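You operate a simulated robot arm through the tools that you are given. There is no shell and no other tool.

Carry out the task below with a simulated robot arm. There is one attempt and no reset: what you move stays moved.

## Task
Gather the hand roller and the white core from the drawers in the yellow tray.
Fine: both drawers shut again; leave the rest.

It is judged by the outcome, as a careful person would: the job done as asked, and still so three seconds after it is handed in. It fails if anything else is knocked over, pushed out of place, dropped, spilled or broken.

## Robot
A 6-joint arm with a three-finger gripper, fixed in place. Base frame: the origin is at the foot of the arm, x ahead of it, y to its left, z up. Lengths are in m, angles in rad, forces in N, time in s.
Its first joint turns from -2.897 to 2.897 rad. Payload 4.89 kg.
Tool frame: the origin (TCP) lies between the finger pads and is the grasp point; the fingertips stand 0.03 m ahead of it; z points along the fingers, y is the line along which they close. Largest opening 0.164 m; the body of the gripper starts 0.125 m behind the TCP.
Orientation is that of the tool frame in the base frame, as a unit quaternion [w, x, y, z]. With the fingers straight down and closing along the base's y, the tool's x points along the base's -x, its y along +y and its z along -z.

## Interface
- The arm moves only by the tool play_rows. Its arguments are lists of equal length, an entry for each row: "delta_pos": the shift along the base's x, y, z in m, a list of three; "rotation": the turn, a rotation vector about the base's x, y, z in degrees, a list of three. In form: {"delta_pos": [[x, y, z], ...], "rotation": [[wx, wy, wz], ...]}. A call has 1 to 20 rows; each row shifts and turns the commanded pose from where the row before left it. "gripper" is the opening, from 0 (shut) to 1 (fully open), set as the call begins (left out, the last holds). A row lasts 0.2 s, in which the tool goes at most 0.05 m and 0.15 rad; a call with a longer step from one row to the next is refused whole, and so is a gripper value outside its range. Where a pose cannot be reached the arm comes as near as it can. A force on the tool above 70 N (or 10 N above the force at the start of the call, whichever is more), or a blocked arm, ends the call early, and 0.2 s more pass. The fingers move at their own pace (about 0.108 m/s each) and stop on an object; they squeeze with about 30 N. The grip force told is the motor's: it shows also when the fingers shut on nothing. Time passes only in rows, and 0.2 s behind the last, so rows that do not move let the fingers close. It gives the time, the measured TCP pose, the force on the tool (base axes), the opening and the grip force at its end, in the units of the frame above (readings bear some noise), with the torque about the TCP (base axes, N m) and any sound that the robot's microphone picked up, and new pictures: "show" is both (left out), scene, wrist or none.
- Cameras (640 x 400 px; columns grow to the right, rows downward): "scene" is fixed at [0.0478, -0.6496, 1.1937]; the picture's right is [0.77, -0.64, 0.00], its down [-0.17, -0.20, -0.96] and it looks along [0.62, 0.74, -0.27] (base axes); focal length 356 px, centre (320, 200). "wrist" rides on the gripper at [0.076, -0.002, -0.152] in the tool frame; the picture's right is [0.02, 1.00, 0.00], its down [-0.88, 0.02, -0.47] and it looks along [-0.47, 0.01, 0.88] (tool axes); focal length 247 px, centre (320, 200). There is no depth. A picture from a camera that has moved, and an enlarged one, comes with that camera's place and axes in the base frame and with its lens.
- slide_trunk(by): slides the trunk up (or, below 0, down) by that many m; the arm rides with it, the base frame stays. It gives what a move gives, with no picture.
- zoom(camera, box): a new picture of the part [left, top, right, bottom] of that camera's present view, enlarged. It takes no simulated time.
- close_job(): hands the job in; it is judged then, once.

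Nothing tells you positions but the pictures and the camera data. Unless the task says otherwise, let go and move clear before handing in.

The tools are called after "Emit:" as name(argument=value, ...) on one line, values as JSON. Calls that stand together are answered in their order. play_rows: Moves the arm, as the interface text tells. Its arguments: {"type":"object","properties":{"delta_pos":{"type":"array","items":{"type":"array","items":{"type":"number"}}},"rotation":{"type":"array","items":{"type":"array","items":{"type":"number"}}},"gripper":{"type":"number"},"show":{"type":"string","enum":["both","scene","wrist","none"]}},"required":["delta_pos","rotation"]} The other tools are called the same way: slide_trunk (by) slides the trunk up or down; zoom (camera, box) takes an enlarged picture of a part of a camera's view; close_job () hands the job in.

At the start:

```text
t: 0.0
position: [0.5759, 0.2324, 1.0893]
orientation: [-0.001, 0.0, 1.0, 0.0]
force: [-0.2, -0.2, 0.4]
torque: [0.0, 0.0, 0.0]
gripper_width: 0.1641
gripper_force: 0.2
trunk travel left (down, up): [-0.05, 0.34]
```

scene: 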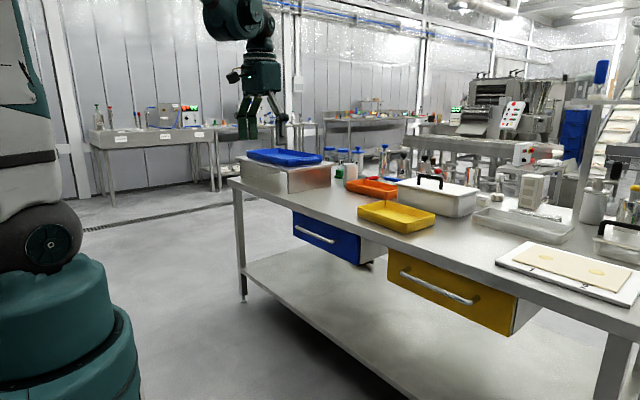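
wrist: 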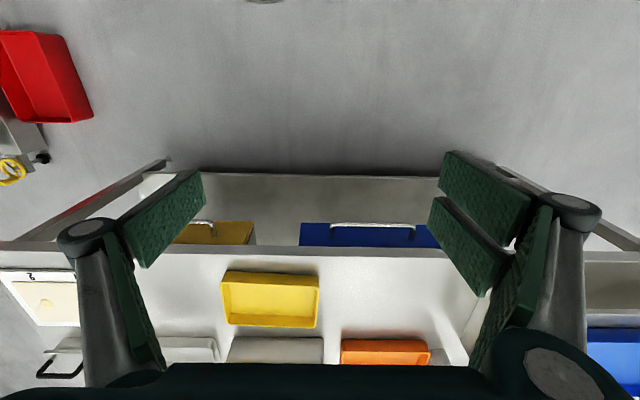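

I see a steel table with a blue drawer and a yellow drawer beneath its top, and a yellow tray near the front edge. I'll look closer before moving.

Emit:
zoom(camera="scene", box=[220, 130, 420, 280])

Emit:
zoom(camera="scene", box=[340, 150, 600, 350])

Emit:
zoom(camera="wrist", box=[120, 160, 500, 390])

```text
2.67 times, centred on (320, 205) of scene
camera zoom: at [0.0478, -0.6496, 1.1937], right [0.77, -0.64, 0.0], down [-0.17, -0.2, -0.96], along [0.62, 0.74, -0.27], focal length 949 px, centre (320, 187)
```

zoom: 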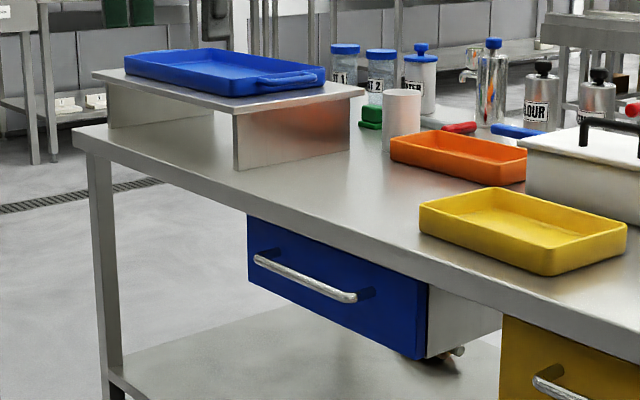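

```text
2.00 times, centred on (470, 250) of scene
camera zoom: at [0.0478, -0.6496, 1.1937], right [0.77, -0.64, 0.0], down [-0.17, -0.2, -0.96], along [0.62, 0.74, -0.27], focal length 712 px, centre (20, 100)
```

zoom: 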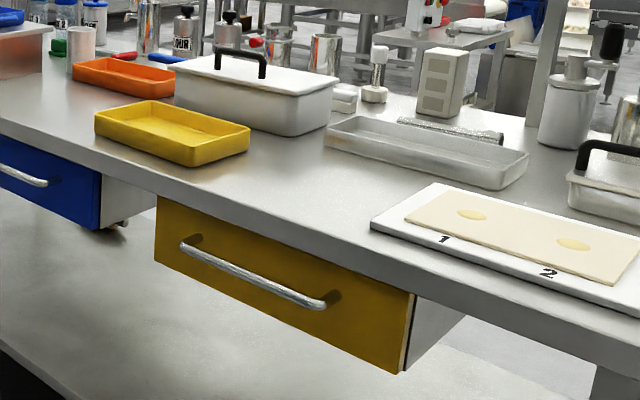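

```text
1.68 times, centred on (310, 275) of wrist
camera zoom: at [0.4982, 0.2301, 1.2414], right [-0.02, 1.0, 0.0], down [0.88, 0.02, 0.47], along [0.47, 0.01, -0.88], focal length 416 px, centre (337, 74)
```

zoom: 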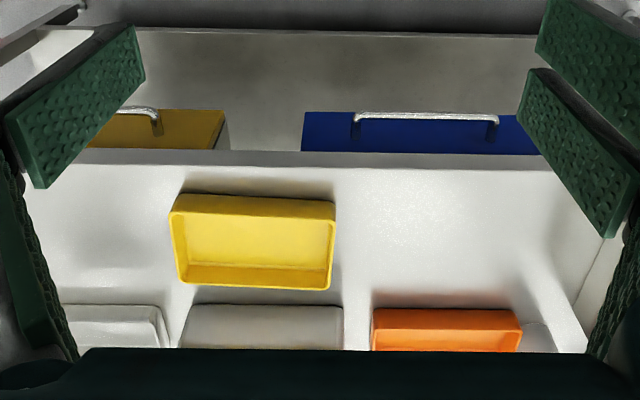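

The tray's near rim comes out at about x=0.956, z=0.81, and the drawer handle bars at about x=0.87, z=0.68. I'll take a closer look at the handles and under the blue drawer.

Emit:
zoom(camera="scene", box=[285, 195, 405, 275])

Emit:
zoom(camera="scene", box=[380, 235, 530, 340])

Emit:
zoom(camera="wrist", box=[140, 190, 300, 290])

Emit:
zoom(camera="wrist", box=[290, 190, 450, 290])

Emit:
zoom(camera="scene", box=[180, 0, 340, 150])

```text
5.00 times, centred on (345, 235) of scene
camera zoom: at [0.0478, -0.6496, 1.1937], right [0.77, -0.64, 0.0], down [-0.17, -0.2, -0.96], along [0.62, 0.74, -0.27], focal length 1780 px, centre (195, 25)
```

zoom: 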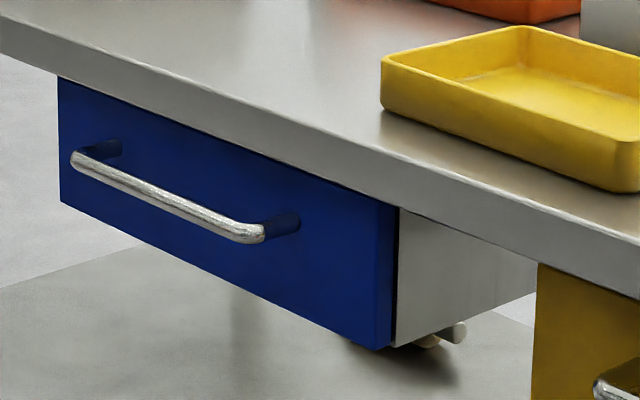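

```text
3.81 times, centred on (455, 288) of scene
camera zoom: at [0.0478, -0.6496, 1.1937], right [0.77, -0.64, 0.0], down [-0.17, -0.2, -0.96], along [0.62, 0.74, -0.27], focal length 1356 px, centre (-194, -133)
```

zoom: 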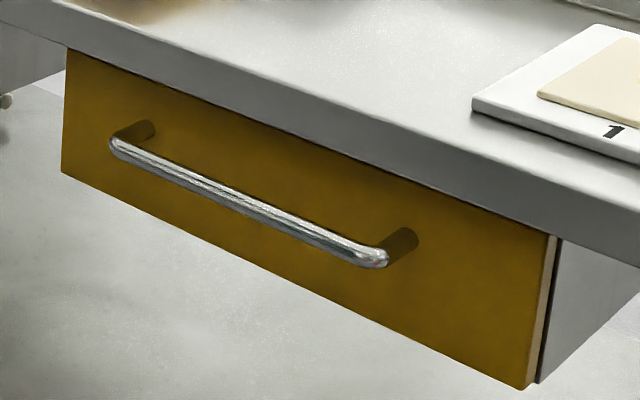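

```text
4.00 times, centred on (220, 240) of wrist
camera zoom: at [0.4982, 0.2301, 1.2414], right [-0.02, 1.0, 0.0], down [0.88, 0.02, 0.47], along [0.47, 0.01, -0.88], focal length 988 px, centre (720, 40)
```

zoom: 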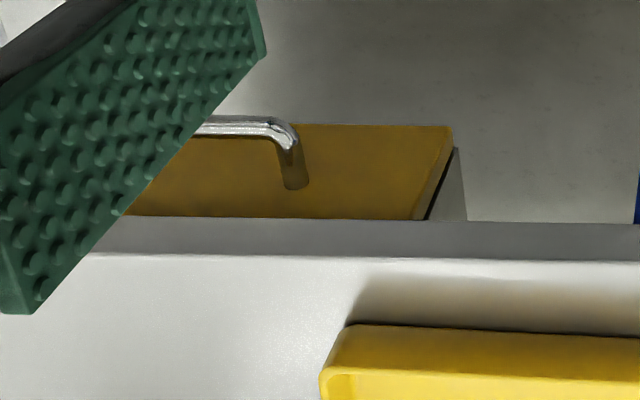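

```text
4.00 times, centred on (370, 240) of wrist
camera zoom: at [0.4982, 0.2301, 1.2414], right [-0.02, 1.0, 0.0], down [0.88, 0.02, 0.47], along [0.47, 0.01, -0.88], focal length 988 px, centre (120, 40)
```

zoom: 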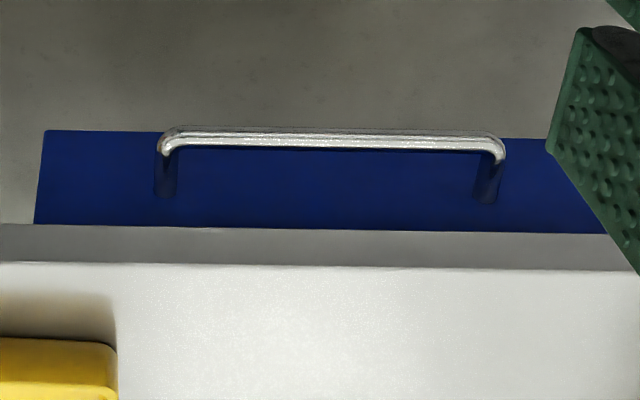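

```text
2.67 times, centred on (260, 75) of scene
camera zoom: at [0.0478, -0.6496, 1.1937], right [0.77, -0.64, 0.0], down [-0.17, -0.2, -0.96], along [0.62, 0.74, -0.27], focal length 949 px, centre (480, 533)
```

zoom: 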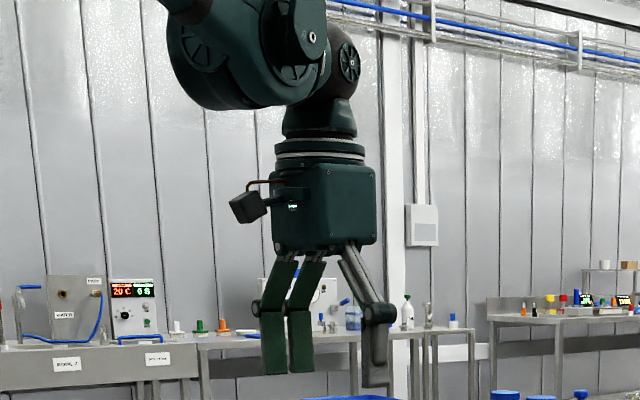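

I'm going to turn the tool so the fingers close across the blue handle bar, tilted about 35° forward, and stop in front of it at a safe height.

Emit:
play_rows(delta_pos=[[0.01, 0.01, 0], [0.01, 0.01, 0], [0.01, 0.01, 0], [0.01, 0.01, 0], [0.01, 0.01, 0], [0.01, 0.01, 0], [0.01, 0.01, 0], [0.01, 0.01, 0], [0.01, 0.01, 0], [0.01, 0.01, 0], [0.01, 0.01, 0], [0.01, 0.01, -0.03], [0.01, 0.01, -0.03], [0.01, 0.01, -0.03], [0.01, 0.01, -0.03], [0.01, 0.002, -0.03]], rotation=[[0, 0, -8.2], [0, 0, -8.2], [0, 0, -8.2], [0, 0, -8.2], [0, 0, -8.2], [0, 0, -8.2], [0, 0, -8.2], [0, 0, -8.2], [0, 0, -8.2], [0, 0, -8.2], [0, 0, -8.0], [0, -7, 0], [0, -7, 0], [0, -7, 0], [0, -7, 0], [0, -7, 0]], gripper=0.37)

```text
t: 3.4
position: [0.7351, 0.3832, 0.9393]
orientation: [0.213, 0.674, 0.674, 0.214]
force: [-0.6, -0.2, 0.0]
torque: [0.06, -0.08, 0.09]
gripper_width: 0.0607
gripper_force: 0.1
trunk travel left (down, up): [-0.05, 0.34]
camera wrist: at [0.6447, 0.459, 1.0634], right [0.82, 0.02, 0.57], down [-0.26, -0.88, 0.4], along [0.51, -0.47, -0.72], focal length 247 px, centre (320, 200)
```

scene: 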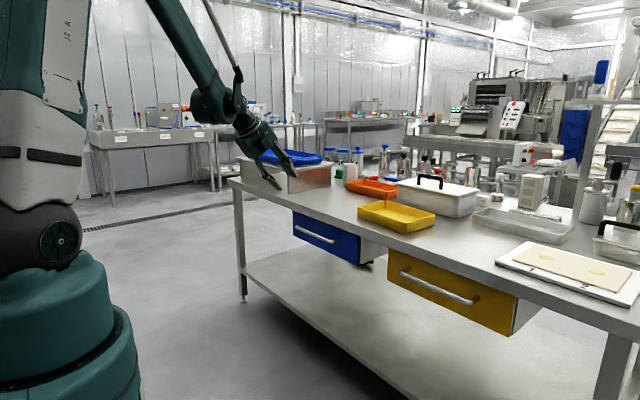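
wrist: 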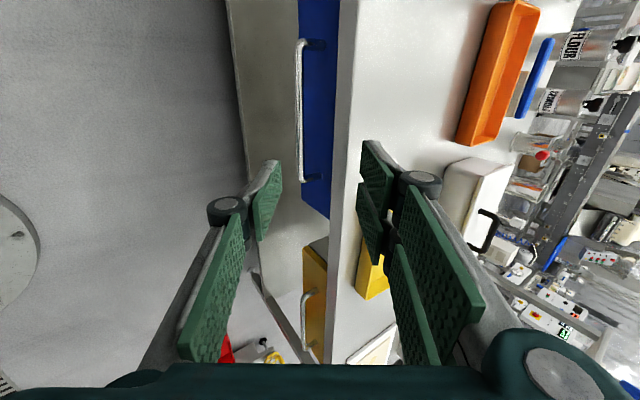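

The arm copes with this tilt, and the new view puts the blue bar at about (0.869, 0.38, 0.686). I'll narrow the opening and move to just ahead of the bar.

Emit:
play_rows(delta_pos=[[0.019, 0, -0.043], [0.019, 0, -0.043], [0.02, 0.001, -0.043], [0.02, 0, -0.042], [0.014, 0, -0.02], [0, 0, 0]], rotation=[[0, 0, 0], [0, 0, 0], [0, 0, 0], [0, 0, 0], [0, 0, 0], [0, 0, 0]], gripper=0.244)

```text
t: 4.8
position: [0.8267, 0.384, 0.7483]
orientation: [0.212, 0.674, 0.675, 0.213]
force: [-0.4, 0.0, 1.3]
torque: [0.04, 0.01, -0.03]
gripper_width: 0.0399
gripper_force: 0.2
trunk travel left (down, up): [-0.05, 0.34]
camera wrist: at [0.7376, 0.4603, 0.8716], right [0.82, 0.02, 0.57], down [-0.26, -0.88, 0.4], along [0.51, -0.47, -0.72], focal length 247 px, centre (320, 200)
```

scene: 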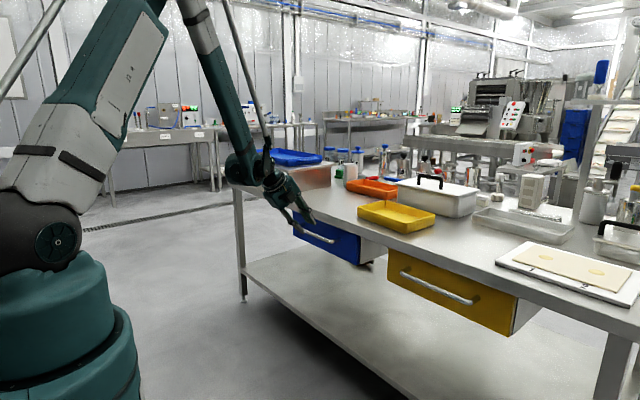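
wrist: 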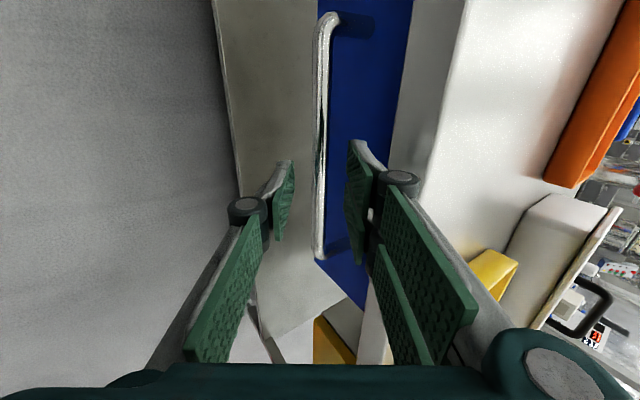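

The bar lies centred between the fingertips. I'll advance along the finger direction about 6 cm and close on it.

Emit:
play_rows(delta_pos=[[0.012, 0, -0.0172], [0.012, 0, -0.0172], [0.011, 0, -0.0172], [0, 0, 0]], rotation=[[0, 0, 0], [0, 0, 0], [0, 0, 0], [0, 0, 0]], show="wrist")

```text
t: 5.8
position: [0.8619, 0.3838, 0.6964]
orientation: [0.213, 0.674, 0.675, 0.213]
force: [-1.2, 1.0, 1.4]
torque: [0.03, 0.01, 0.05]
gripper_width: 0.04
gripper_force: 0.0
trunk travel left (down, up): [-0.05, 0.34]
camera wrist: at [0.7731, 0.4608, 0.82], right [0.82, 0.02, 0.57], down [-0.26, -0.88, 0.4], along [0.51, -0.47, -0.72], focal length 247 px, centre (320, 200)
```

wrist: 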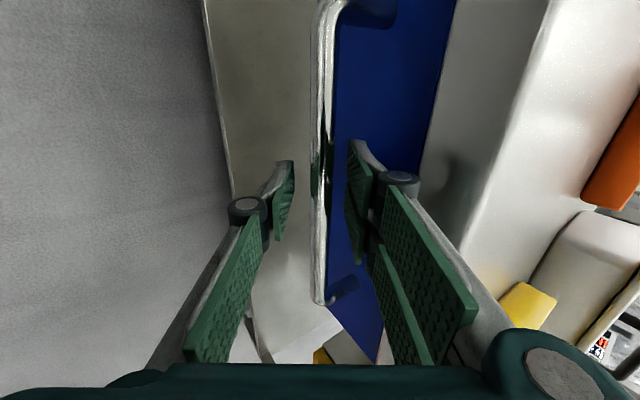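

The bar sits between the pads. Closing the gripper now.

Emit:
play_rows(delta_pos=[[0, 0, 0], [0, 0, 0], [0, 0, 0]], rotation=[[0, 0, 0], [0, 0, 0], [0, 0, 0]], gripper=0, show="wrist")

```text
t: 6.6
position: [0.8623, 0.3838, 0.6964]
orientation: [0.213, 0.675, 0.674, 0.213]
force: [2.8, -0.4, 4.8]
torque: [-0.04, -0.04, 0.06]
gripper_width: 0.0143
gripper_force: 44.8
trunk travel left (down, up): [-0.05, 0.34]
camera wrist: at [0.7731, 0.4609, 0.8202], right [0.82, 0.02, 0.57], down [-0.26, -0.88, 0.4], along [0.51, -0.47, -0.72], focal length 247 px, centre (320, 200)
```

wrist: 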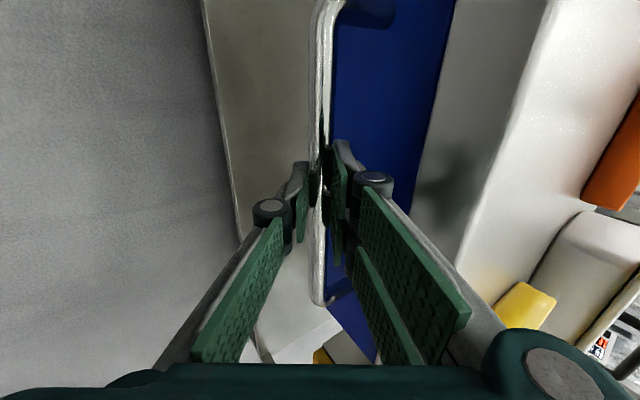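

The grip is on the bar, with a gap of 14 mm. I'll pull slowly toward the robot.

Emit:
play_rows(delta_pos=[[-0.005, 0, 0], [-0.01, 0, 0], [-0.012, 0, 0], [-0.012, 0, 0], [-0.012, 0, 0], [-0.012, 0, 0], [-0.01, 0, 0], [-0.005, 0, 0]], rotation=[[0, 0, 0], [0, 0, 0], [0, 0, 0], [0, 0, 0], [0, 0, 0], [0, 0, 0], [0, 0, 0], [0, 0, 0]])

```text
t: 8.4
position: [0.7839, 0.3842, 0.6961]
orientation: [0.213, 0.674, 0.674, 0.213]
force: [-0.3, -10.4, 1.0]
torque: [0.2, 0.01, 0.14]
gripper_width: 0.0147
gripper_force: 45.0
trunk travel left (down, up): [-0.05, 0.34]
camera wrist: at [0.6946, 0.4609, 0.8202], right [0.82, 0.02, 0.57], down [-0.26, -0.88, 0.4], along [0.51, -0.47, -0.72], focal length 247 px, centre (320, 200)
```

scene: 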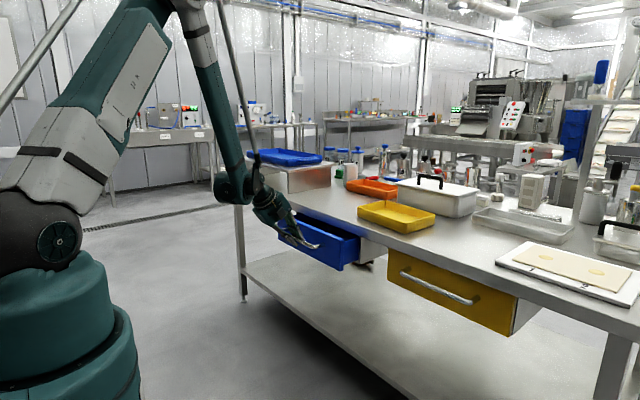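
wrist: 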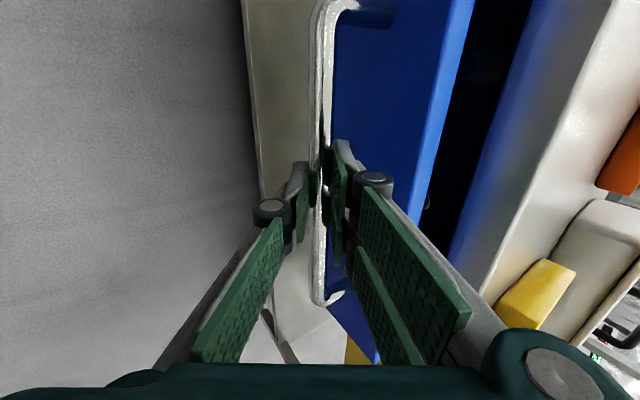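

The drawer slides well. I'll keep pulling.

Emit:
play_rows(delta_pos=[[-0.006, 0, 0], [-0.012, 0, 0], [-0.012, 0, 0], [-0.012, 0, 0], [-0.012, 0, 0], [-0.012, 0, 0], [-0.012, 0, 0], [-0.012, 0, 0], [-0.012, 0, 0], [-0.012, 0, 0], [-0.012, 0, 0], [-0.008, 0, 0], [-0.005, 0, 0], [0, 0, 0]], rotation=[[0, 0, 0], [0, 0, 0], [0, 0, 0], [0, 0, 0], [0, 0, 0], [0, 0, 0], [0, 0, 0], [0, 0, 0], [0, 0, 0], [0, 0, 0], [0, 0, 0], [0, 0, 0], [0, 0, 0], [0, 0, 0]])

```text
t: 11.4
position: [0.6452, 0.3855, 0.6965]
orientation: [0.213, 0.674, 0.674, 0.213]
force: [-0.5, -22.3, -10.6]
torque: [0.02, 0.04, 0.05]
gripper_width: 0.0148
gripper_force: 44.9
trunk travel left (down, up): [-0.05, 0.34]
camera wrist: at [0.5561, 0.461, 0.8203], right [0.82, 0.02, 0.57], down [-0.26, -0.88, 0.4], along [0.51, -0.47, -0.72], focal length 247 px, centre (320, 200)
```

scene: 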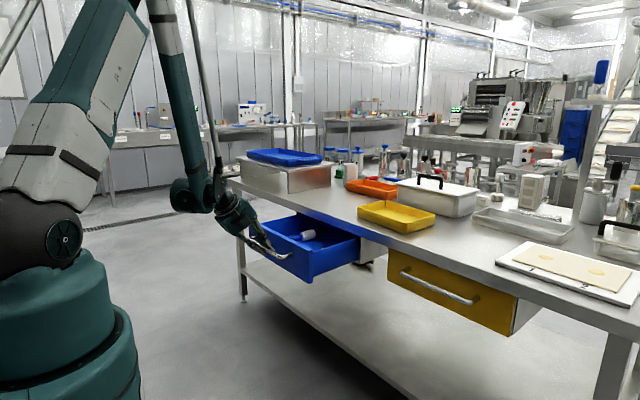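
wrist: 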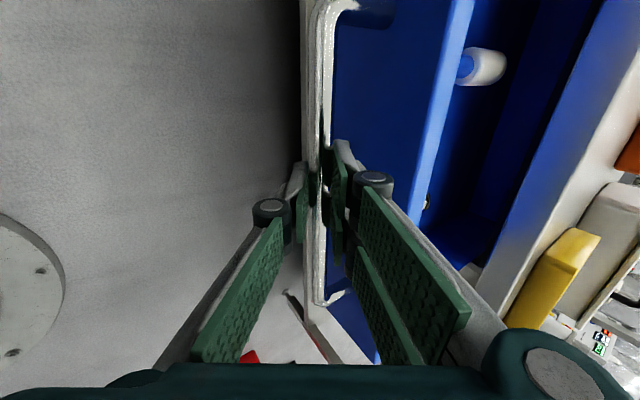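

The drawer is open about 22 cm and a white cylinder shows inside. I'll release the bar, back off and look in.

Emit:
play_rows(delta_pos=[[0, 0, 0], [0, 0, 0], [-0.01, 0, 0.0143], [-0.012, 0, 0.0172], [-0.012, 0, 0.0172], [-0.012, 0, 0.03], [0, 0, 0.04], [0, 0, 0.04], [0, 0, 0.04], [0, 0, 0.04]], rotation=[[0, 0, 0], [0, 0, 0], [0, 0, 0], [0, 0, 0], [0, 0, 0], [0, 0, 0], [0, 0, 0], [0, 0, 0], [0, 0, 0], [0, 0, 0]], gripper=0.244)

```text
t: 13.6
position: [0.598, 0.3854, 0.9358]
orientation: [0.212, 0.674, 0.675, 0.213]
force: [0.6, 0.3, -1.2]
torque: [-0.17, 0.07, -0.08]
gripper_width: 0.04
gripper_force: 0.2
trunk travel left (down, up): [-0.05, 0.34]
camera wrist: at [0.5095, 0.4616, 1.059], right [0.82, 0.02, 0.57], down [-0.26, -0.88, 0.4], along [0.51, -0.47, -0.72], focal length 247 px, centre (320, 200)
```

scene: 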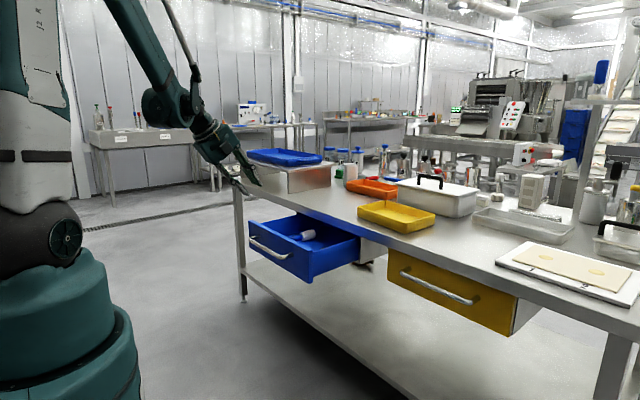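
wrist: 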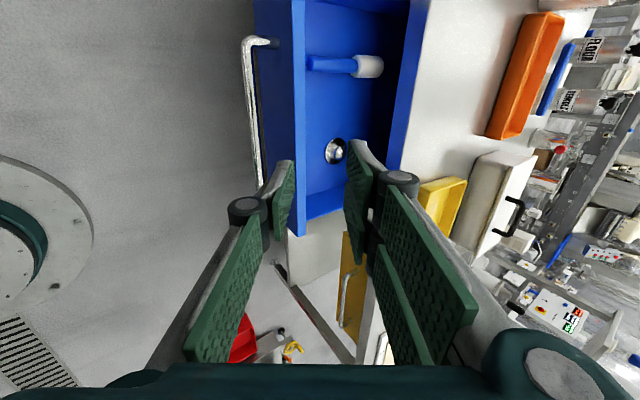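

The blue drawer holds a roller with a blue handle and white head, and a round metal object. I'll zoom in.

Emit:
zoom(camera="wrist", box=[230, 0, 430, 240])

Emit:
zoom(camera="scene", box=[240, 200, 370, 290])

```text
1.67 times, centred on (330, 120) of wrist
camera zoom: at [0.5095, 0.4616, 1.059], right [0.82, 0.02, 0.57], down [-0.26, -0.88, 0.4], along [0.51, -0.47, -0.72], focal length 412 px, centre (303, 333)
```

zoom: 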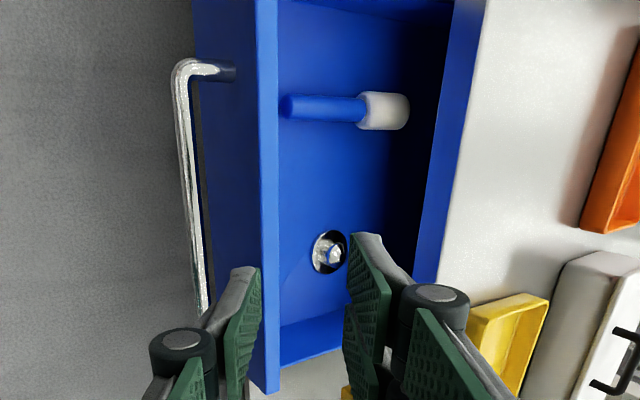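

```text
4.44 times, centred on (305, 245) of scene
camera zoom: at [0.0478, -0.6496, 1.1937], right [0.77, -0.64, 0.0], down [-0.17, -0.2, -0.96], along [0.62, 0.74, -0.27], focal length 1582 px, centre (387, 0)
```

zoom: 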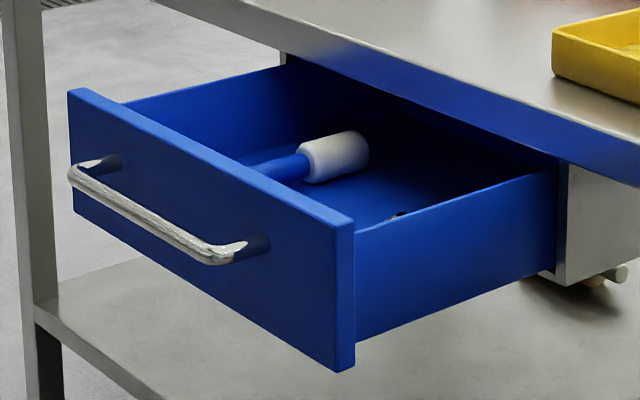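

I take the roller to lie along x at y≈0.466, its handle from x≈0.77 to 0.87. I'll return the tool to the upright default above the drawer for a better look.

Emit:
play_rows(delta_pos=[[0.01, 0.005, 0], [0.01, 0.005, 0], [0.01, 0.005, 0], [0.01, 0.005, 0], [0.01, 0.005, 0], [0.005, 0.005, 0], [0.005, 0.005, 0], [0.005, 0.005, 0], [0.005, 0.005, 0], [0.005, 0.005, 0], [0.005, 0.005, 0], [0.005, 0.005, 0], [0.005, 0.005, 0], [0.005, 0.005, 0], [0.005, 0.003, 0], [0, 0, 0], [0, 0, 0]], rotation=[[0, 7, 0], [0, 7, 0], [0, 7, 0], [0, 7, 0], [0, 7, 0], [0, 0, 8.2], [0, 0, 8.2], [0, 0, 8.2], [0, 0, 8.2], [0, 0, 8.2], [0, 0, 8.2], [0, 0, 8.2], [0, 0, 8.2], [0, 0, 8.2], [0, 0, 8.2], [0, 0, 8.0], [0, 0, 0]], gripper=0.5)

```text
t: 17.2
position: [0.699, 0.4595, 0.9358]
orientation: [0.0, 0.001, 1.0, 0.0]
force: [-0.8, 0.8, 0.3]
torque: [0.01, -0.01, 0.01]
gripper_width: 0.0819
gripper_force: 0.0
trunk travel left (down, up): [-0.05, 0.34]
camera wrist: at [0.6224, 0.456, 1.0875], right [-0.02, 1.0, 0.0], down [0.88, 0.02, 0.47], along [0.47, 0.01, -0.88], focal length 247 px, centre (320, 200)
```

scene: 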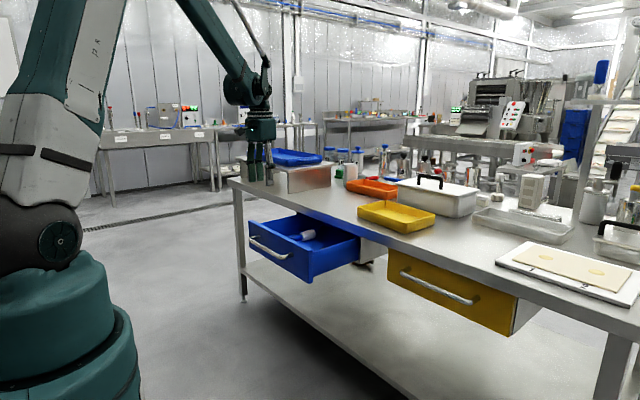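
wrist: 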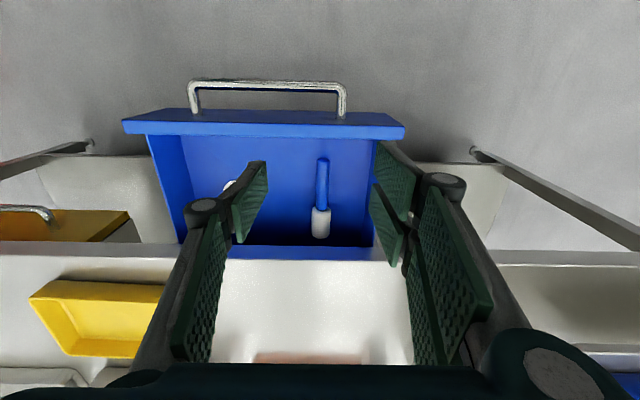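

Emit:
zoom(camera="wrist", box=[240, 100, 400, 260])

```text
2.50 times, centred on (320, 180) of wrist
camera zoom: at [0.6224, 0.456, 1.0875], right [-0.02, 1.0, 0.0], down [0.88, 0.02, 0.47], along [0.47, 0.01, -0.88], focal length 617 px, centre (320, 250)
```

zoom: 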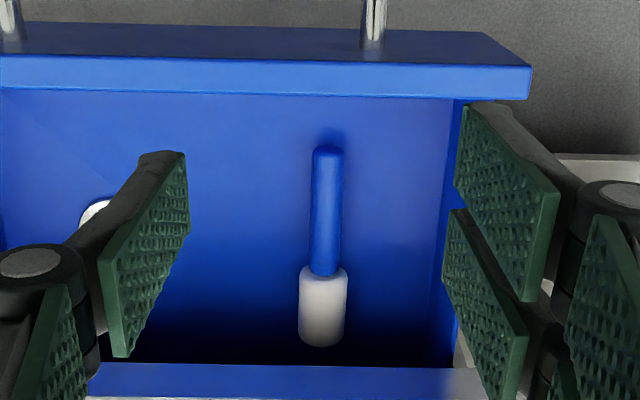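

Combining both views, the roller handle runs from x≈0.768 to 0.876 at y≈0.4645, with its axis at z≈0.645 and the drawer floor near 0.63. I'll come over its neck and start down.

Emit:
play_rows(delta_pos=[[0.03, 0.001, -0.01], [0.04, 0.001, -0.03], [0.04, 0.001, -0.04], [0.03, 0.001, -0.04], [0.013, 0.001, -0.04], [0, 0, -0.03], [0, 0, -0.02], [0, 0, 0]], rotation=[[0, 0, 0], [0, 0, 0], [0, 0, 0], [0, 0, 0], [0, 0, 0], [0, 0, 0], [0, 0, 0], [0, 0, 0]], gripper=0.366)

```text
refused: row 3 steps farther than a row can; nothing moved
```

Emit:
play_rows(delta_pos=[[0.03, 0.001, -0.01], [0.035, 0.001, -0.025], [0.035, 0.001, -0.03], [0.033, 0.001, -0.03], [0.02, 0.001, -0.035], [0, 0, -0.035], [0, 0, -0.025], [0, 0, -0.02], [0, 0, 0]], rotation=[[0, 0, 0], [0, 0, 0], [0, 0, 0], [0, 0, 0], [0, 0, 0], [0, 0, 0], [0, 0, 0], [0, 0, 0], [0, 0, 0]], gripper=0.366)

```text
t: 19.2
position: [0.8519, 0.4624, 0.7246]
orientation: [0.0, 0.001, 1.0, 0.001]
force: [0.4, 0.2, -0.6]
torque: [0.04, 0.01, -0.01]
gripper_width: 0.0601
gripper_force: 0.1
trunk travel left (down, up): [-0.05, 0.34]
camera wrist: at [0.7752, 0.4609, 0.8774], right [-0.02, 1.0, 0.0], down [0.88, 0.02, 0.47], along [0.47, 0.01, -0.88], focal length 247 px, centre (320, 200)
```

scene: 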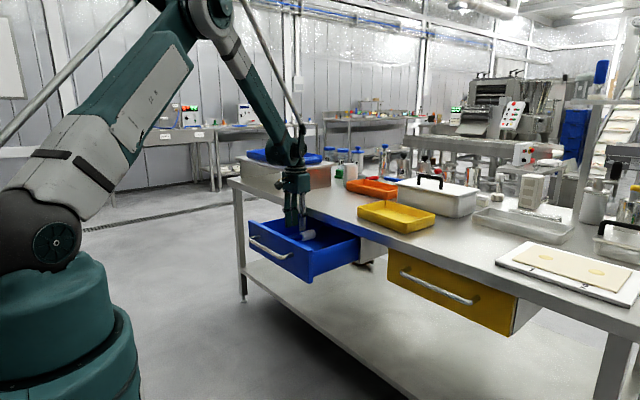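
wrist: 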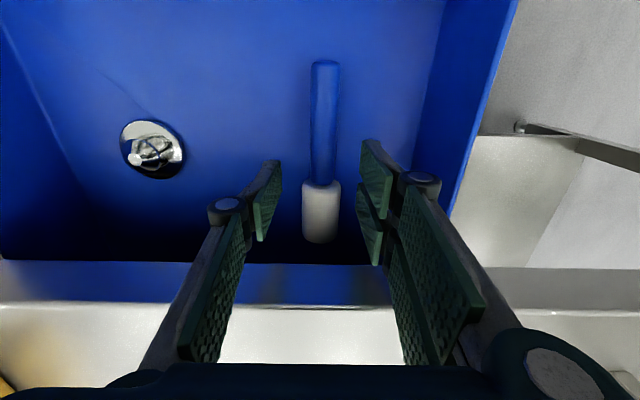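

The fingers straddle the handle neck, well centred. Lowering in small steps.

Emit:
play_rows(delta_pos=[[0, 0.001, -0.015], [0, 0, -0.015], [0, 0, -0.012], [0, 0, -0.008], [0, 0, -0.004], [0, 0, 0]], rotation=[[0, 0, 0], [0, 0, 0], [0, 0, 0], [0, 0, 0], [0, 0, 0], [0, 0, 0]], show="wrist")

```text
t: 20.6
position: [0.8509, 0.4633, 0.6708]
orientation: [0.0, 0.0, 1.0, 0.001]
force: [0.0, 0.4, 0.9]
torque: [0.0, 0.01, -0.01]
gripper_width: 0.06
gripper_force: 0.1
trunk travel left (down, up): [-0.05, 0.34]
camera wrist: at [0.775, 0.4616, 0.8237], right [-0.02, 1.0, 0.0], down [0.88, 0.02, 0.47], along [0.47, 0.01, -0.88], focal length 247 px, centre (320, 200)
```

wrist: 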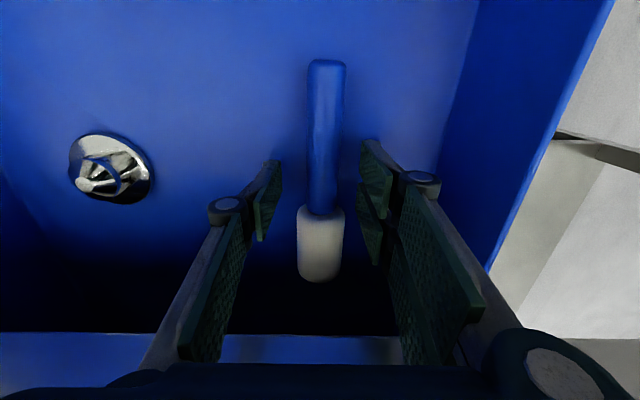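

Emit:
play_rows(delta_pos=[[0, 0, -0.003], [0, 0, -0.003], [0, 0, 0]], rotation=[[0, 0, 0], [0, 0, 0], [0, 0, 0]], show="none")

```text
t: 21.4
position: [0.8511, 0.4639, 0.6649]
orientation: [0.0, 0.0, 1.0, 0.001]
force: [-0.4, -0.1, -0.2]
torque: [-0.02, 0.0, 0.04]
gripper_width: 0.0601
gripper_force: 0.1
trunk travel left (down, up): [-0.05, 0.34]
```

No contact with the floor yet, and the tips sit at z≈0.635. Closing on the handle.

Emit:
play_rows(delta_pos=[[0, 0, 0], [0, 0, 0], [0, 0, 0], [0, 0, 0]], rotation=[[0, 0, 0], [0, 0, 0], [0, 0, 0], [0, 0, 0]], gripper=0, show="wrist")

```text
t: 22.4
position: [0.8516, 0.463, 0.6656]
orientation: [0.0, 0.0, 1.0, 0.001]
force: [-1.6, -0.1, -0.4]
torque: [0.05, 0.02, 0.0]
gripper_width: 0.0284
gripper_force: 30.0
trunk travel left (down, up): [-0.05, 0.34]
camera wrist: at [0.7748, 0.4616, 0.8176], right [-0.02, 1.0, 0.0], down [0.88, 0.02, 0.47], along [0.47, 0.01, -0.88], focal length 247 px, centre (320, 200)
```

wrist: 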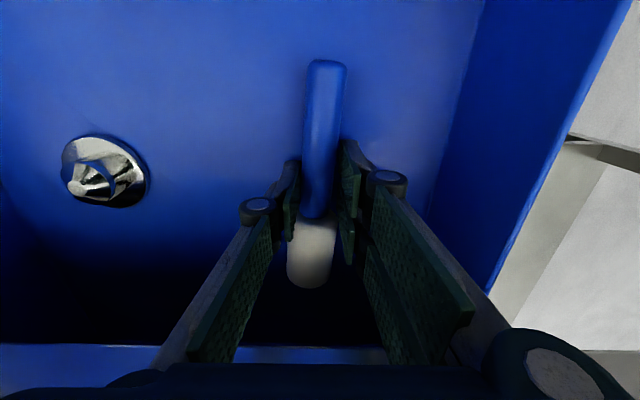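

I have the handle at a 28 mm grip. The head lies under the table's front edge, so I'll lift slightly, then back up and yaw inside the drawer before raising it fully.

Emit:
play_rows(delta_pos=[[0, 0, 0.01], [0, 0, 0.015], [-0.002, 0, 0], [-0.012, 0, 0], [-0.01, 0, 0], [-0.01, 0, 0], [-0.01, 0, 0], [0, 0, 0]], rotation=[[0, 0, 0], [0, 0, 0], [0, 0, -8], [0, 0, -8], [0, 0, -8], [0, 0, -8], [0, 0, -8], [0, 0, 0]])

```text
t: 24.2
position: [0.8074, 0.4635, 0.6904]
orientation: [0.001, 0.343, 0.939, -0.001]
force: [-0.1, -0.5, 0.8]
torque: [0.02, 0.03, 0.0]
gripper_width: 0.0001
gripper_force: 30.3
trunk travel left (down, up): [-0.05, 0.34]
camera wrist: at [0.7476, 0.5116, 0.8426], right [0.63, 0.78, 0.0], down [0.69, -0.55, 0.47], along [0.37, -0.3, -0.88], focal length 247 px, centre (320, 200)
```

scene: 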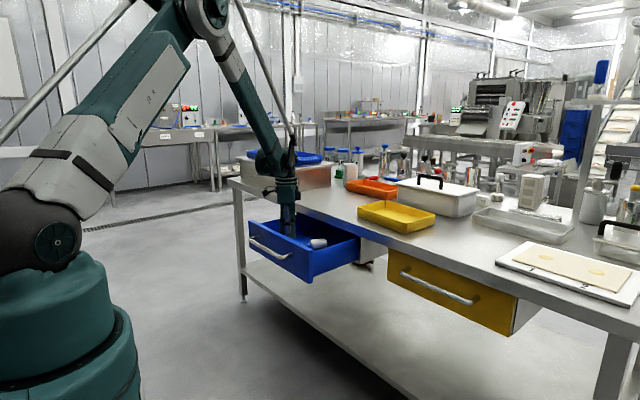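
wrist: 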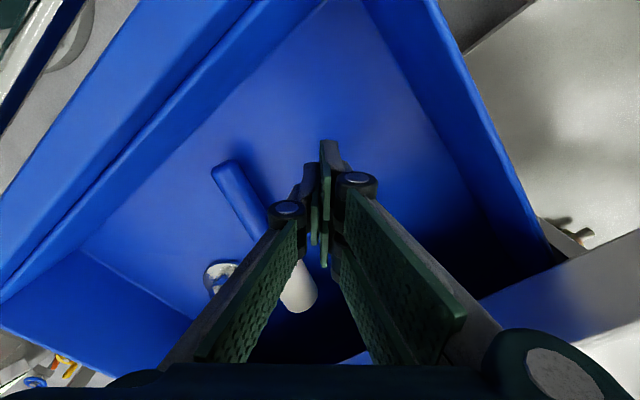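

The roller slipped out because the grip was too shallow, but it is still lying in the drawer. I'll go up, straighten the tool and look again.

Emit:
play_rows(delta_pos=[[0, 0, 0.03], [0, 0, 0.04], [0, 0, 0.04], [-0.02, 0, 0.04], [-0.03, -0.01, 0.03], [-0.03, -0.01, 0.02], [-0.02, -0.01, 0], [-0.01, -0.01, 0], [0, 0, 0], [0, 0, 0]], rotation=[[0, 0, 0], [0, 0, 0], [0, 0, 0], [0, 0, 8], [0, 0, 8], [0, 0, 8], [0, 0, 8], [0, 0, 8], [0, 0, 0], [0, 0, 0]])

Emit:
zoom(camera="wrist", box=[160, 80, 480, 280])

Emit:
zoom(camera="scene", box=[240, 200, 370, 290])

```text
t: 26.4
position: [0.6986, 0.4238, 0.8904]
orientation: [-0.001, -0.001, 1.0, 0.001]
force: [0.5, 0.5, 1.0]
torque: [0.03, 0.03, -0.03]
gripper_width: 0.0
gripper_force: 30.2
trunk travel left (down, up): [-0.05, 0.34]
camera wrist: at [0.621, 0.4221, 1.0423], right [-0.02, 1.0, 0.0], down [0.88, 0.02, 0.47], along [0.47, 0.01, -0.88], focal length 247 px, centre (320, 200)
```

scene: 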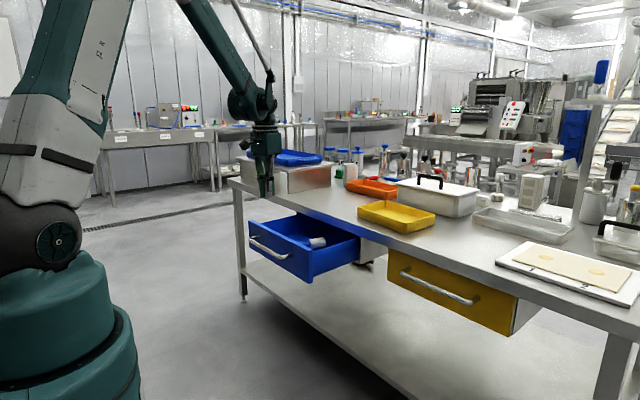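
wrist: 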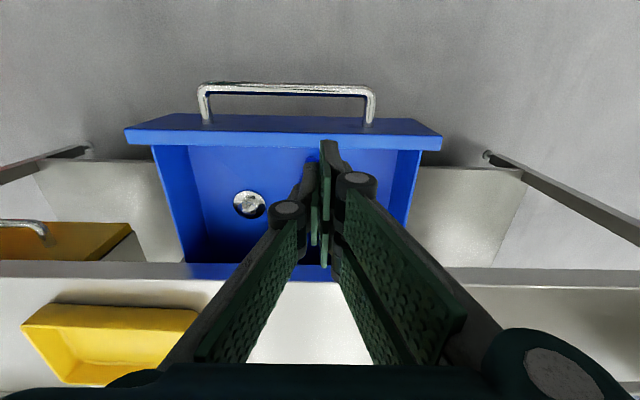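

```text
2.00 times, centred on (320, 180) of wrist
camera zoom: at [0.621, 0.4221, 1.0423], right [-0.02, 1.0, 0.0], down [0.88, 0.02, 0.47], along [0.47, 0.01, -0.88], focal length 494 px, centre (320, 240)
```

zoom: 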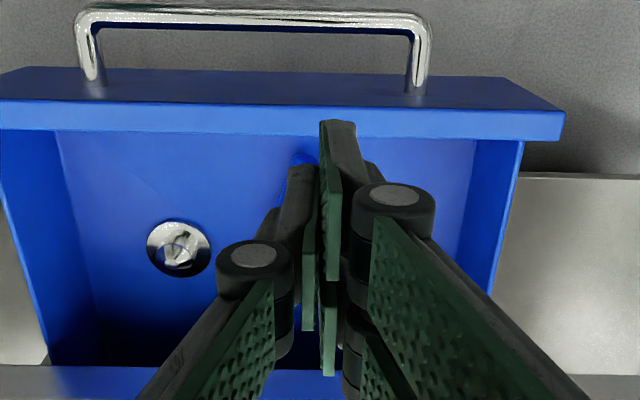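

```text
4.44 times, centred on (305, 245) of scene
camera zoom: at [0.0478, -0.6496, 1.1937], right [0.77, -0.64, 0.0], down [-0.17, -0.2, -0.96], along [0.62, 0.74, -0.27], focal length 1582 px, centre (387, 0)
```

zoom: 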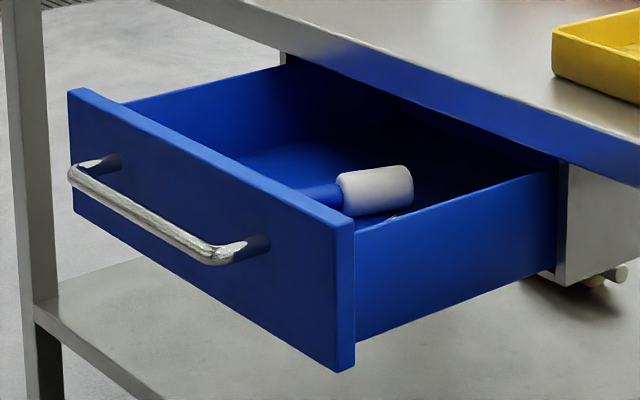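

Emit:
play_rows(delta_pos=[[0, 0, 0], [0, -0.02, 0], [0, -0.02, 0], [0, 0, 0]], rotation=[[0, 0, 0], [0, 0, 0], [0, 0, 0], [0, 0, 0]], gripper=0.6, show="none")

Emit:
zoom(camera="wrist", box=[220, 90, 420, 270])

```text
t: 27.4
position: [0.6977, 0.3834, 0.8899]
orientation: [-0.001, 0.0, 1.0, 0.001]
force: [-0.1, -0.1, -0.1]
torque: [-0.07, -0.04, -0.03]
gripper_width: 0.0983
gripper_force: 0.1
trunk travel left (down, up): [-0.05, 0.34]
```

```text
2.22 times, centred on (320, 180) of wrist
camera zoom: at [0.6214, 0.3824, 1.0424], right [-0.02, 1.0, 0.0], down [0.88, 0.02, 0.47], along [0.47, 0.01, -0.88], focal length 549 px, centre (320, 244)
```

zoom: 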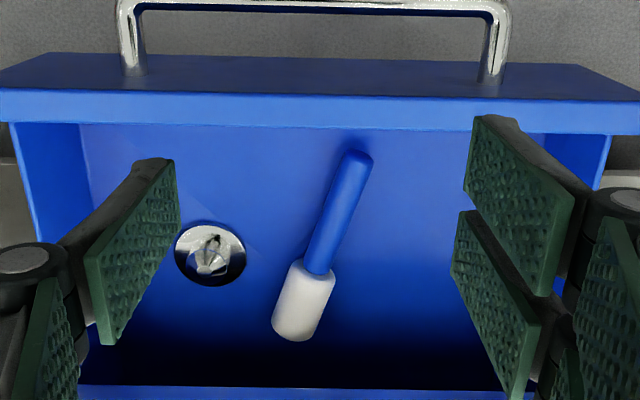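

The roller now lies angled about −15.5°, its neck near (0.858, 0.385). I'll align the yaw with it, come over the neck and go deeper this time.

Emit:
play_rows(delta_pos=[[0.03, 0.001, -0.01], [0.035, 0.002, -0.025], [0.035, 0.002, -0.03], [0.025, 0.002, -0.035], [0.0145, 0, -0.035], [0, 0, -0.03], [0, 0, 0]], rotation=[[0, 0, -7.75], [0, 0, -7.75], [0, 0, 0], [0, 0, 0], [0, 0, 0], [0, 0, 0], [0, 0, 0]], gripper=0.366, show="wrist")

```text
t: 29.0
position: [0.8373, 0.3899, 0.7246]
orientation: [0.0, 0.135, 0.991, 0.001]
force: [-0.3, -0.1, -0.2]
torque: [-0.02, 0.0, 0.01]
gripper_width: 0.0602
gripper_force: 0.1
trunk travel left (down, up): [-0.05, 0.34]
camera wrist: at [0.7628, 0.4096, 0.8779], right [0.25, 0.97, 0.0], down [0.85, -0.22, 0.47], along [0.46, -0.12, -0.88], focal length 247 px, centre (320, 200)
```

wrist: 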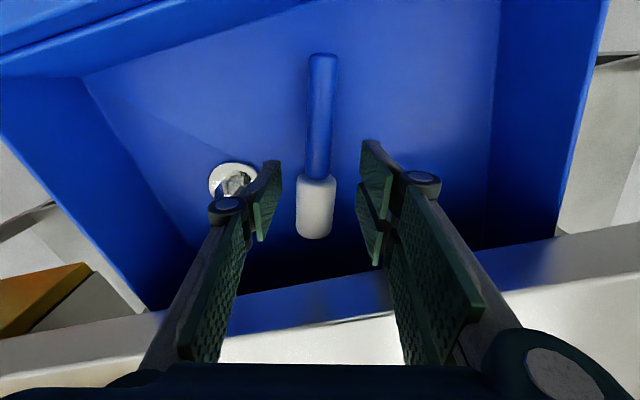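

Alignment is good. Lowering, then feeling for the floor in small steps.

Emit:
play_rows(delta_pos=[[0, -0.001, -0.015], [0, 0, -0.015], [0, 0, -0.015], [0, 0, -0.01], [0, 0, -0.005], [0, 0, 0]], rotation=[[0, 0, 0], [0, 0, 0], [0, 0, 0], [0, 0, 0], [0, 0, 0], [0, 0, 0]], show="wrist")

Emit:
play_rows(delta_pos=[[0, 0, -0.003], [0, 0, -0.001], [0, 0, 0]], rotation=[[0, 0, 0], [0, 0, 0], [0, 0, 0]], show="none")

```text
t: 30.4
position: [0.8372, 0.3901, 0.6652]
orientation: [0.0, 0.134, 0.991, 0.0]
force: [-0.3, 0.6, 0.2]
torque: [0.0, -0.03, -0.01]
gripper_width: 0.0599
gripper_force: 0.1
trunk travel left (down, up): [-0.05, 0.34]
camera wrist: at [0.7632, 0.4083, 0.8176], right [0.25, 0.97, 0.0], down [0.85, -0.22, 0.47], along [0.46, -0.12, -0.88], focal length 247 px, centre (320, 200)
```

wrist: 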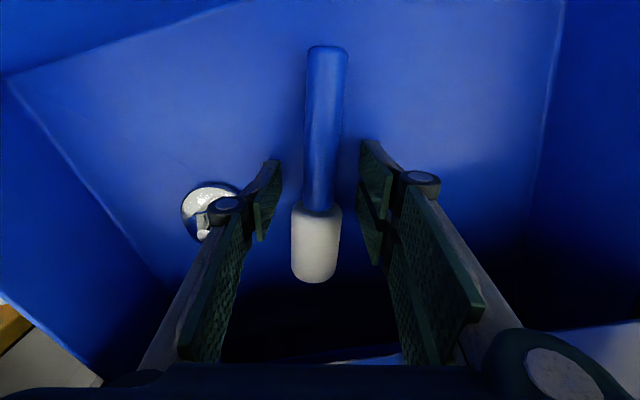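

```text
t: 31.2
position: [0.8383, 0.3895, 0.662]
orientation: [0.0, 0.136, 0.991, 0.0]
force: [-1.0, 0.0, 0.5]
torque: [0.04, -0.01, 0.02]
gripper_width: 0.06
gripper_force: 0.0
trunk travel left (down, up): [-0.05, 0.34]
```

Emit:
play_rows(delta_pos=[[0, 0, -0.002], [0, 0, -0.002], [0, 0, 0]], rotation=[[0, 0, 0], [0, 0, 0], [0, 0, 0]], show="none")

Emit:
play_rows(delta_pos=[[0, 0, -0.002], [0, 0, -0.002], [0, 0, 0]], rotation=[[0, 0, 0], [0, 0, 0], [0, 0, 0]], show="none")

```text
t: 32.0
position: [0.837, 0.3893, 0.659]
orientation: [0.001, 0.136, 0.991, 0.0]
force: [-0.4, -3.3, 62.4]
torque: [-0.36, 0.35, -0.07]
gripper_width: 0.0693
gripper_force: 17.2
trunk travel left (down, up): [-0.05, 0.34]
```

```text
t: 32.4
position: [0.8369, 0.3894, 0.6617]
orientation: [0.0, 0.135, 0.991, 0.001]
force: [-1.4, -3.8, 74.5]
torque: [-0.18, 0.59, -0.22]
gripper_width: 0.03
gripper_force: 29.2
trunk travel left (down, up): [-0.05, 0.34]
stopped in row 1: the force on the tool passed its limit at 82 N (the readings are from after the stop); the commanded pose is now the measured one
```

The tips touched the floor near TCP z≈0.661. I'll back off slightly and check, since the fingers shifted.

Emit:
play_rows(delta_pos=[[0, 0, 0.002], [0, 0, 0]], rotation=[[0, 0, 0], [0, 0, 0]])

```text
t: 33.0
position: [0.8356, 0.3906, 0.6598]
orientation: [0.001, 0.134, 0.991, 0.0]
force: [3.7, -1.5, 35.9]
torque: [-0.25, 0.12, -0.07]
gripper_width: 0.0574
gripper_force: 12.3
trunk travel left (down, up): [-0.05, 0.34]
camera wrist: at [0.7627, 0.4085, 0.8123], right [0.25, 0.97, 0.0], down [0.85, -0.22, 0.47], along [0.46, -0.12, -0.88], focal length 247 px, centre (320, 200)
```

scene: 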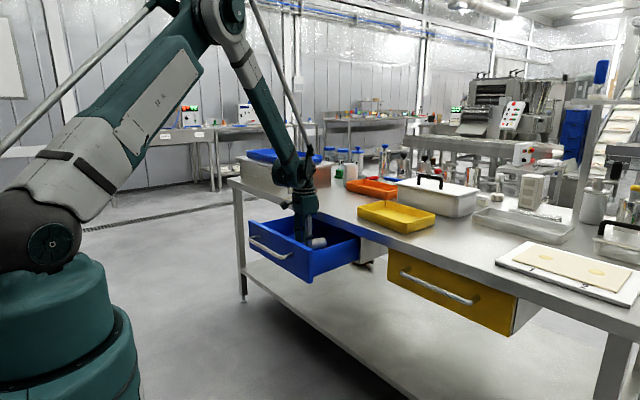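
wrist: 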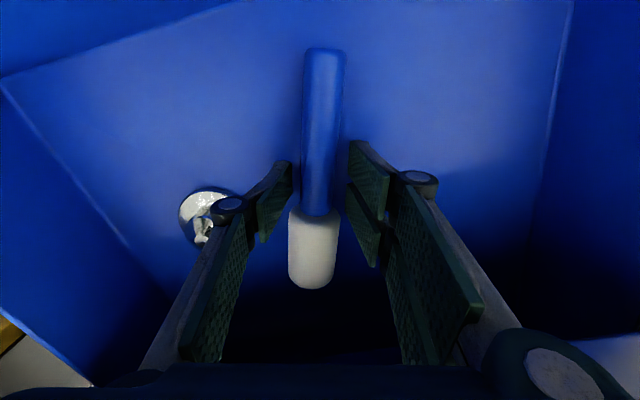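

Emit:
play_rows(delta_pos=[[0, 0, 0.0015], [0, 0, 0], [0, 0, 0]], rotation=[[0, 0, 0], [0, 0, 0], [0, 0, 0]], show="wrist")

```text
t: 33.8
position: [0.8362, 0.3898, 0.661]
orientation: [0.0, 0.134, 0.991, 0.001]
force: [0.5, -0.2, 19.4]
torque: [-0.06, 0.05, -0.04]
gripper_width: 0.0591
gripper_force: 5.9
trunk travel left (down, up): [-0.05, 0.34]
camera wrist: at [0.7627, 0.4087, 0.8132], right [0.25, 0.97, 0.0], down [0.85, -0.22, 0.47], along [0.46, -0.12, -0.88], focal length 247 px, centre (320, 200)
```

wrist: 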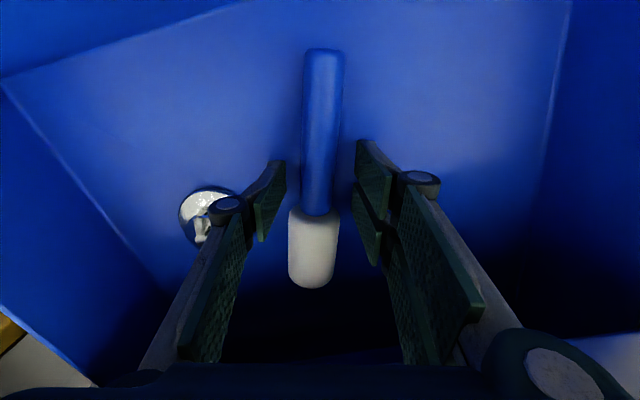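

Floor is at z≈0.631. I'll set the tips just above it, close on the handle, then lift by 1 cm only to check the hold.

Emit:
play_rows(delta_pos=[[0, 0, 0.0015], [0, 0, 0]], rotation=[[0, 0, 0], [0, 0, 0]], show="none")

Emit:
play_rows(delta_pos=[[0, 0, 0], [0, 0, 0], [0, 0, 0], [0, 0, 0]], rotation=[[0, 0, 0], [0, 0, 0], [0, 0, 0], [0, 0, 0]], gripper=0, show="wrist")

Emit:
play_rows(delta_pos=[[0, 0, 0.005], [0, 0, 0.005], [0, 0, 0]], rotation=[[0, 0, 0], [0, 0, 0], [0, 0, 0]])

```text
t: 34.4
position: [0.835, 0.3911, 0.6614]
orientation: [0.0, 0.135, 0.991, 0.0]
force: [0.0, -0.2, 0.3]
torque: [-0.01, -0.01, 0.01]
gripper_width: 0.0601
gripper_force: 0.1
trunk travel left (down, up): [-0.05, 0.34]
```

```text
t: 35.4
position: [0.8365, 0.3902, 0.6617]
orientation: [0.0, 0.135, 0.991, 0.0]
force: [0.3, 0.1, 1.7]
torque: [-0.04, -0.02, 0.05]
gripper_width: 0.0288
gripper_force: 30.0
trunk travel left (down, up): [-0.05, 0.34]
camera wrist: at [0.7628, 0.4086, 0.8143], right [0.25, 0.97, 0.0], down [0.85, -0.22, 0.47], along [0.46, -0.12, -0.88], focal length 247 px, centre (320, 200)
```

wrist: 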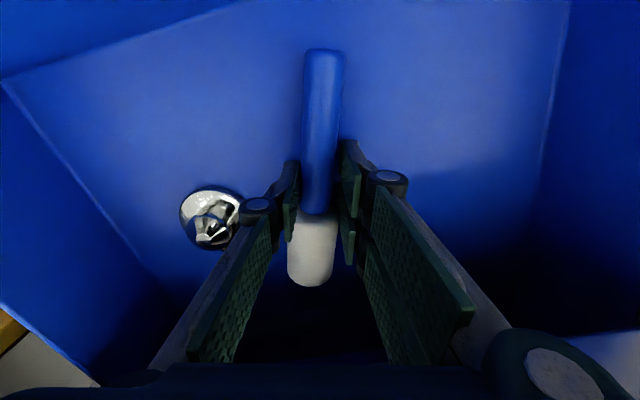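

```text
t: 36.2
position: [0.837, 0.3898, 0.6728]
orientation: [0.0, 0.135, 0.991, 0.0]
force: [0.4, 0.5, -1.7]
torque: [0.01, 0.03, 0.0]
gripper_width: 0.0285
gripper_force: 29.6
trunk travel left (down, up): [-0.05, 0.34]
camera wrist: at [0.7633, 0.4085, 0.8244], right [0.25, 0.97, 0.0], down [0.85, -0.22, 0.47], along [0.46, -0.12, -0.88], focal length 247 px, centre (320, 200)
```

scene: 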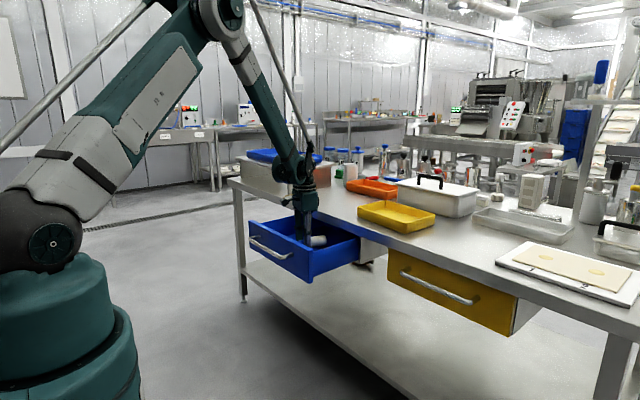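
wrist: 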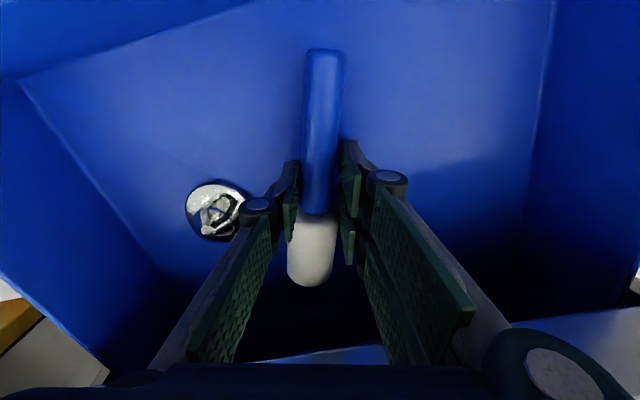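

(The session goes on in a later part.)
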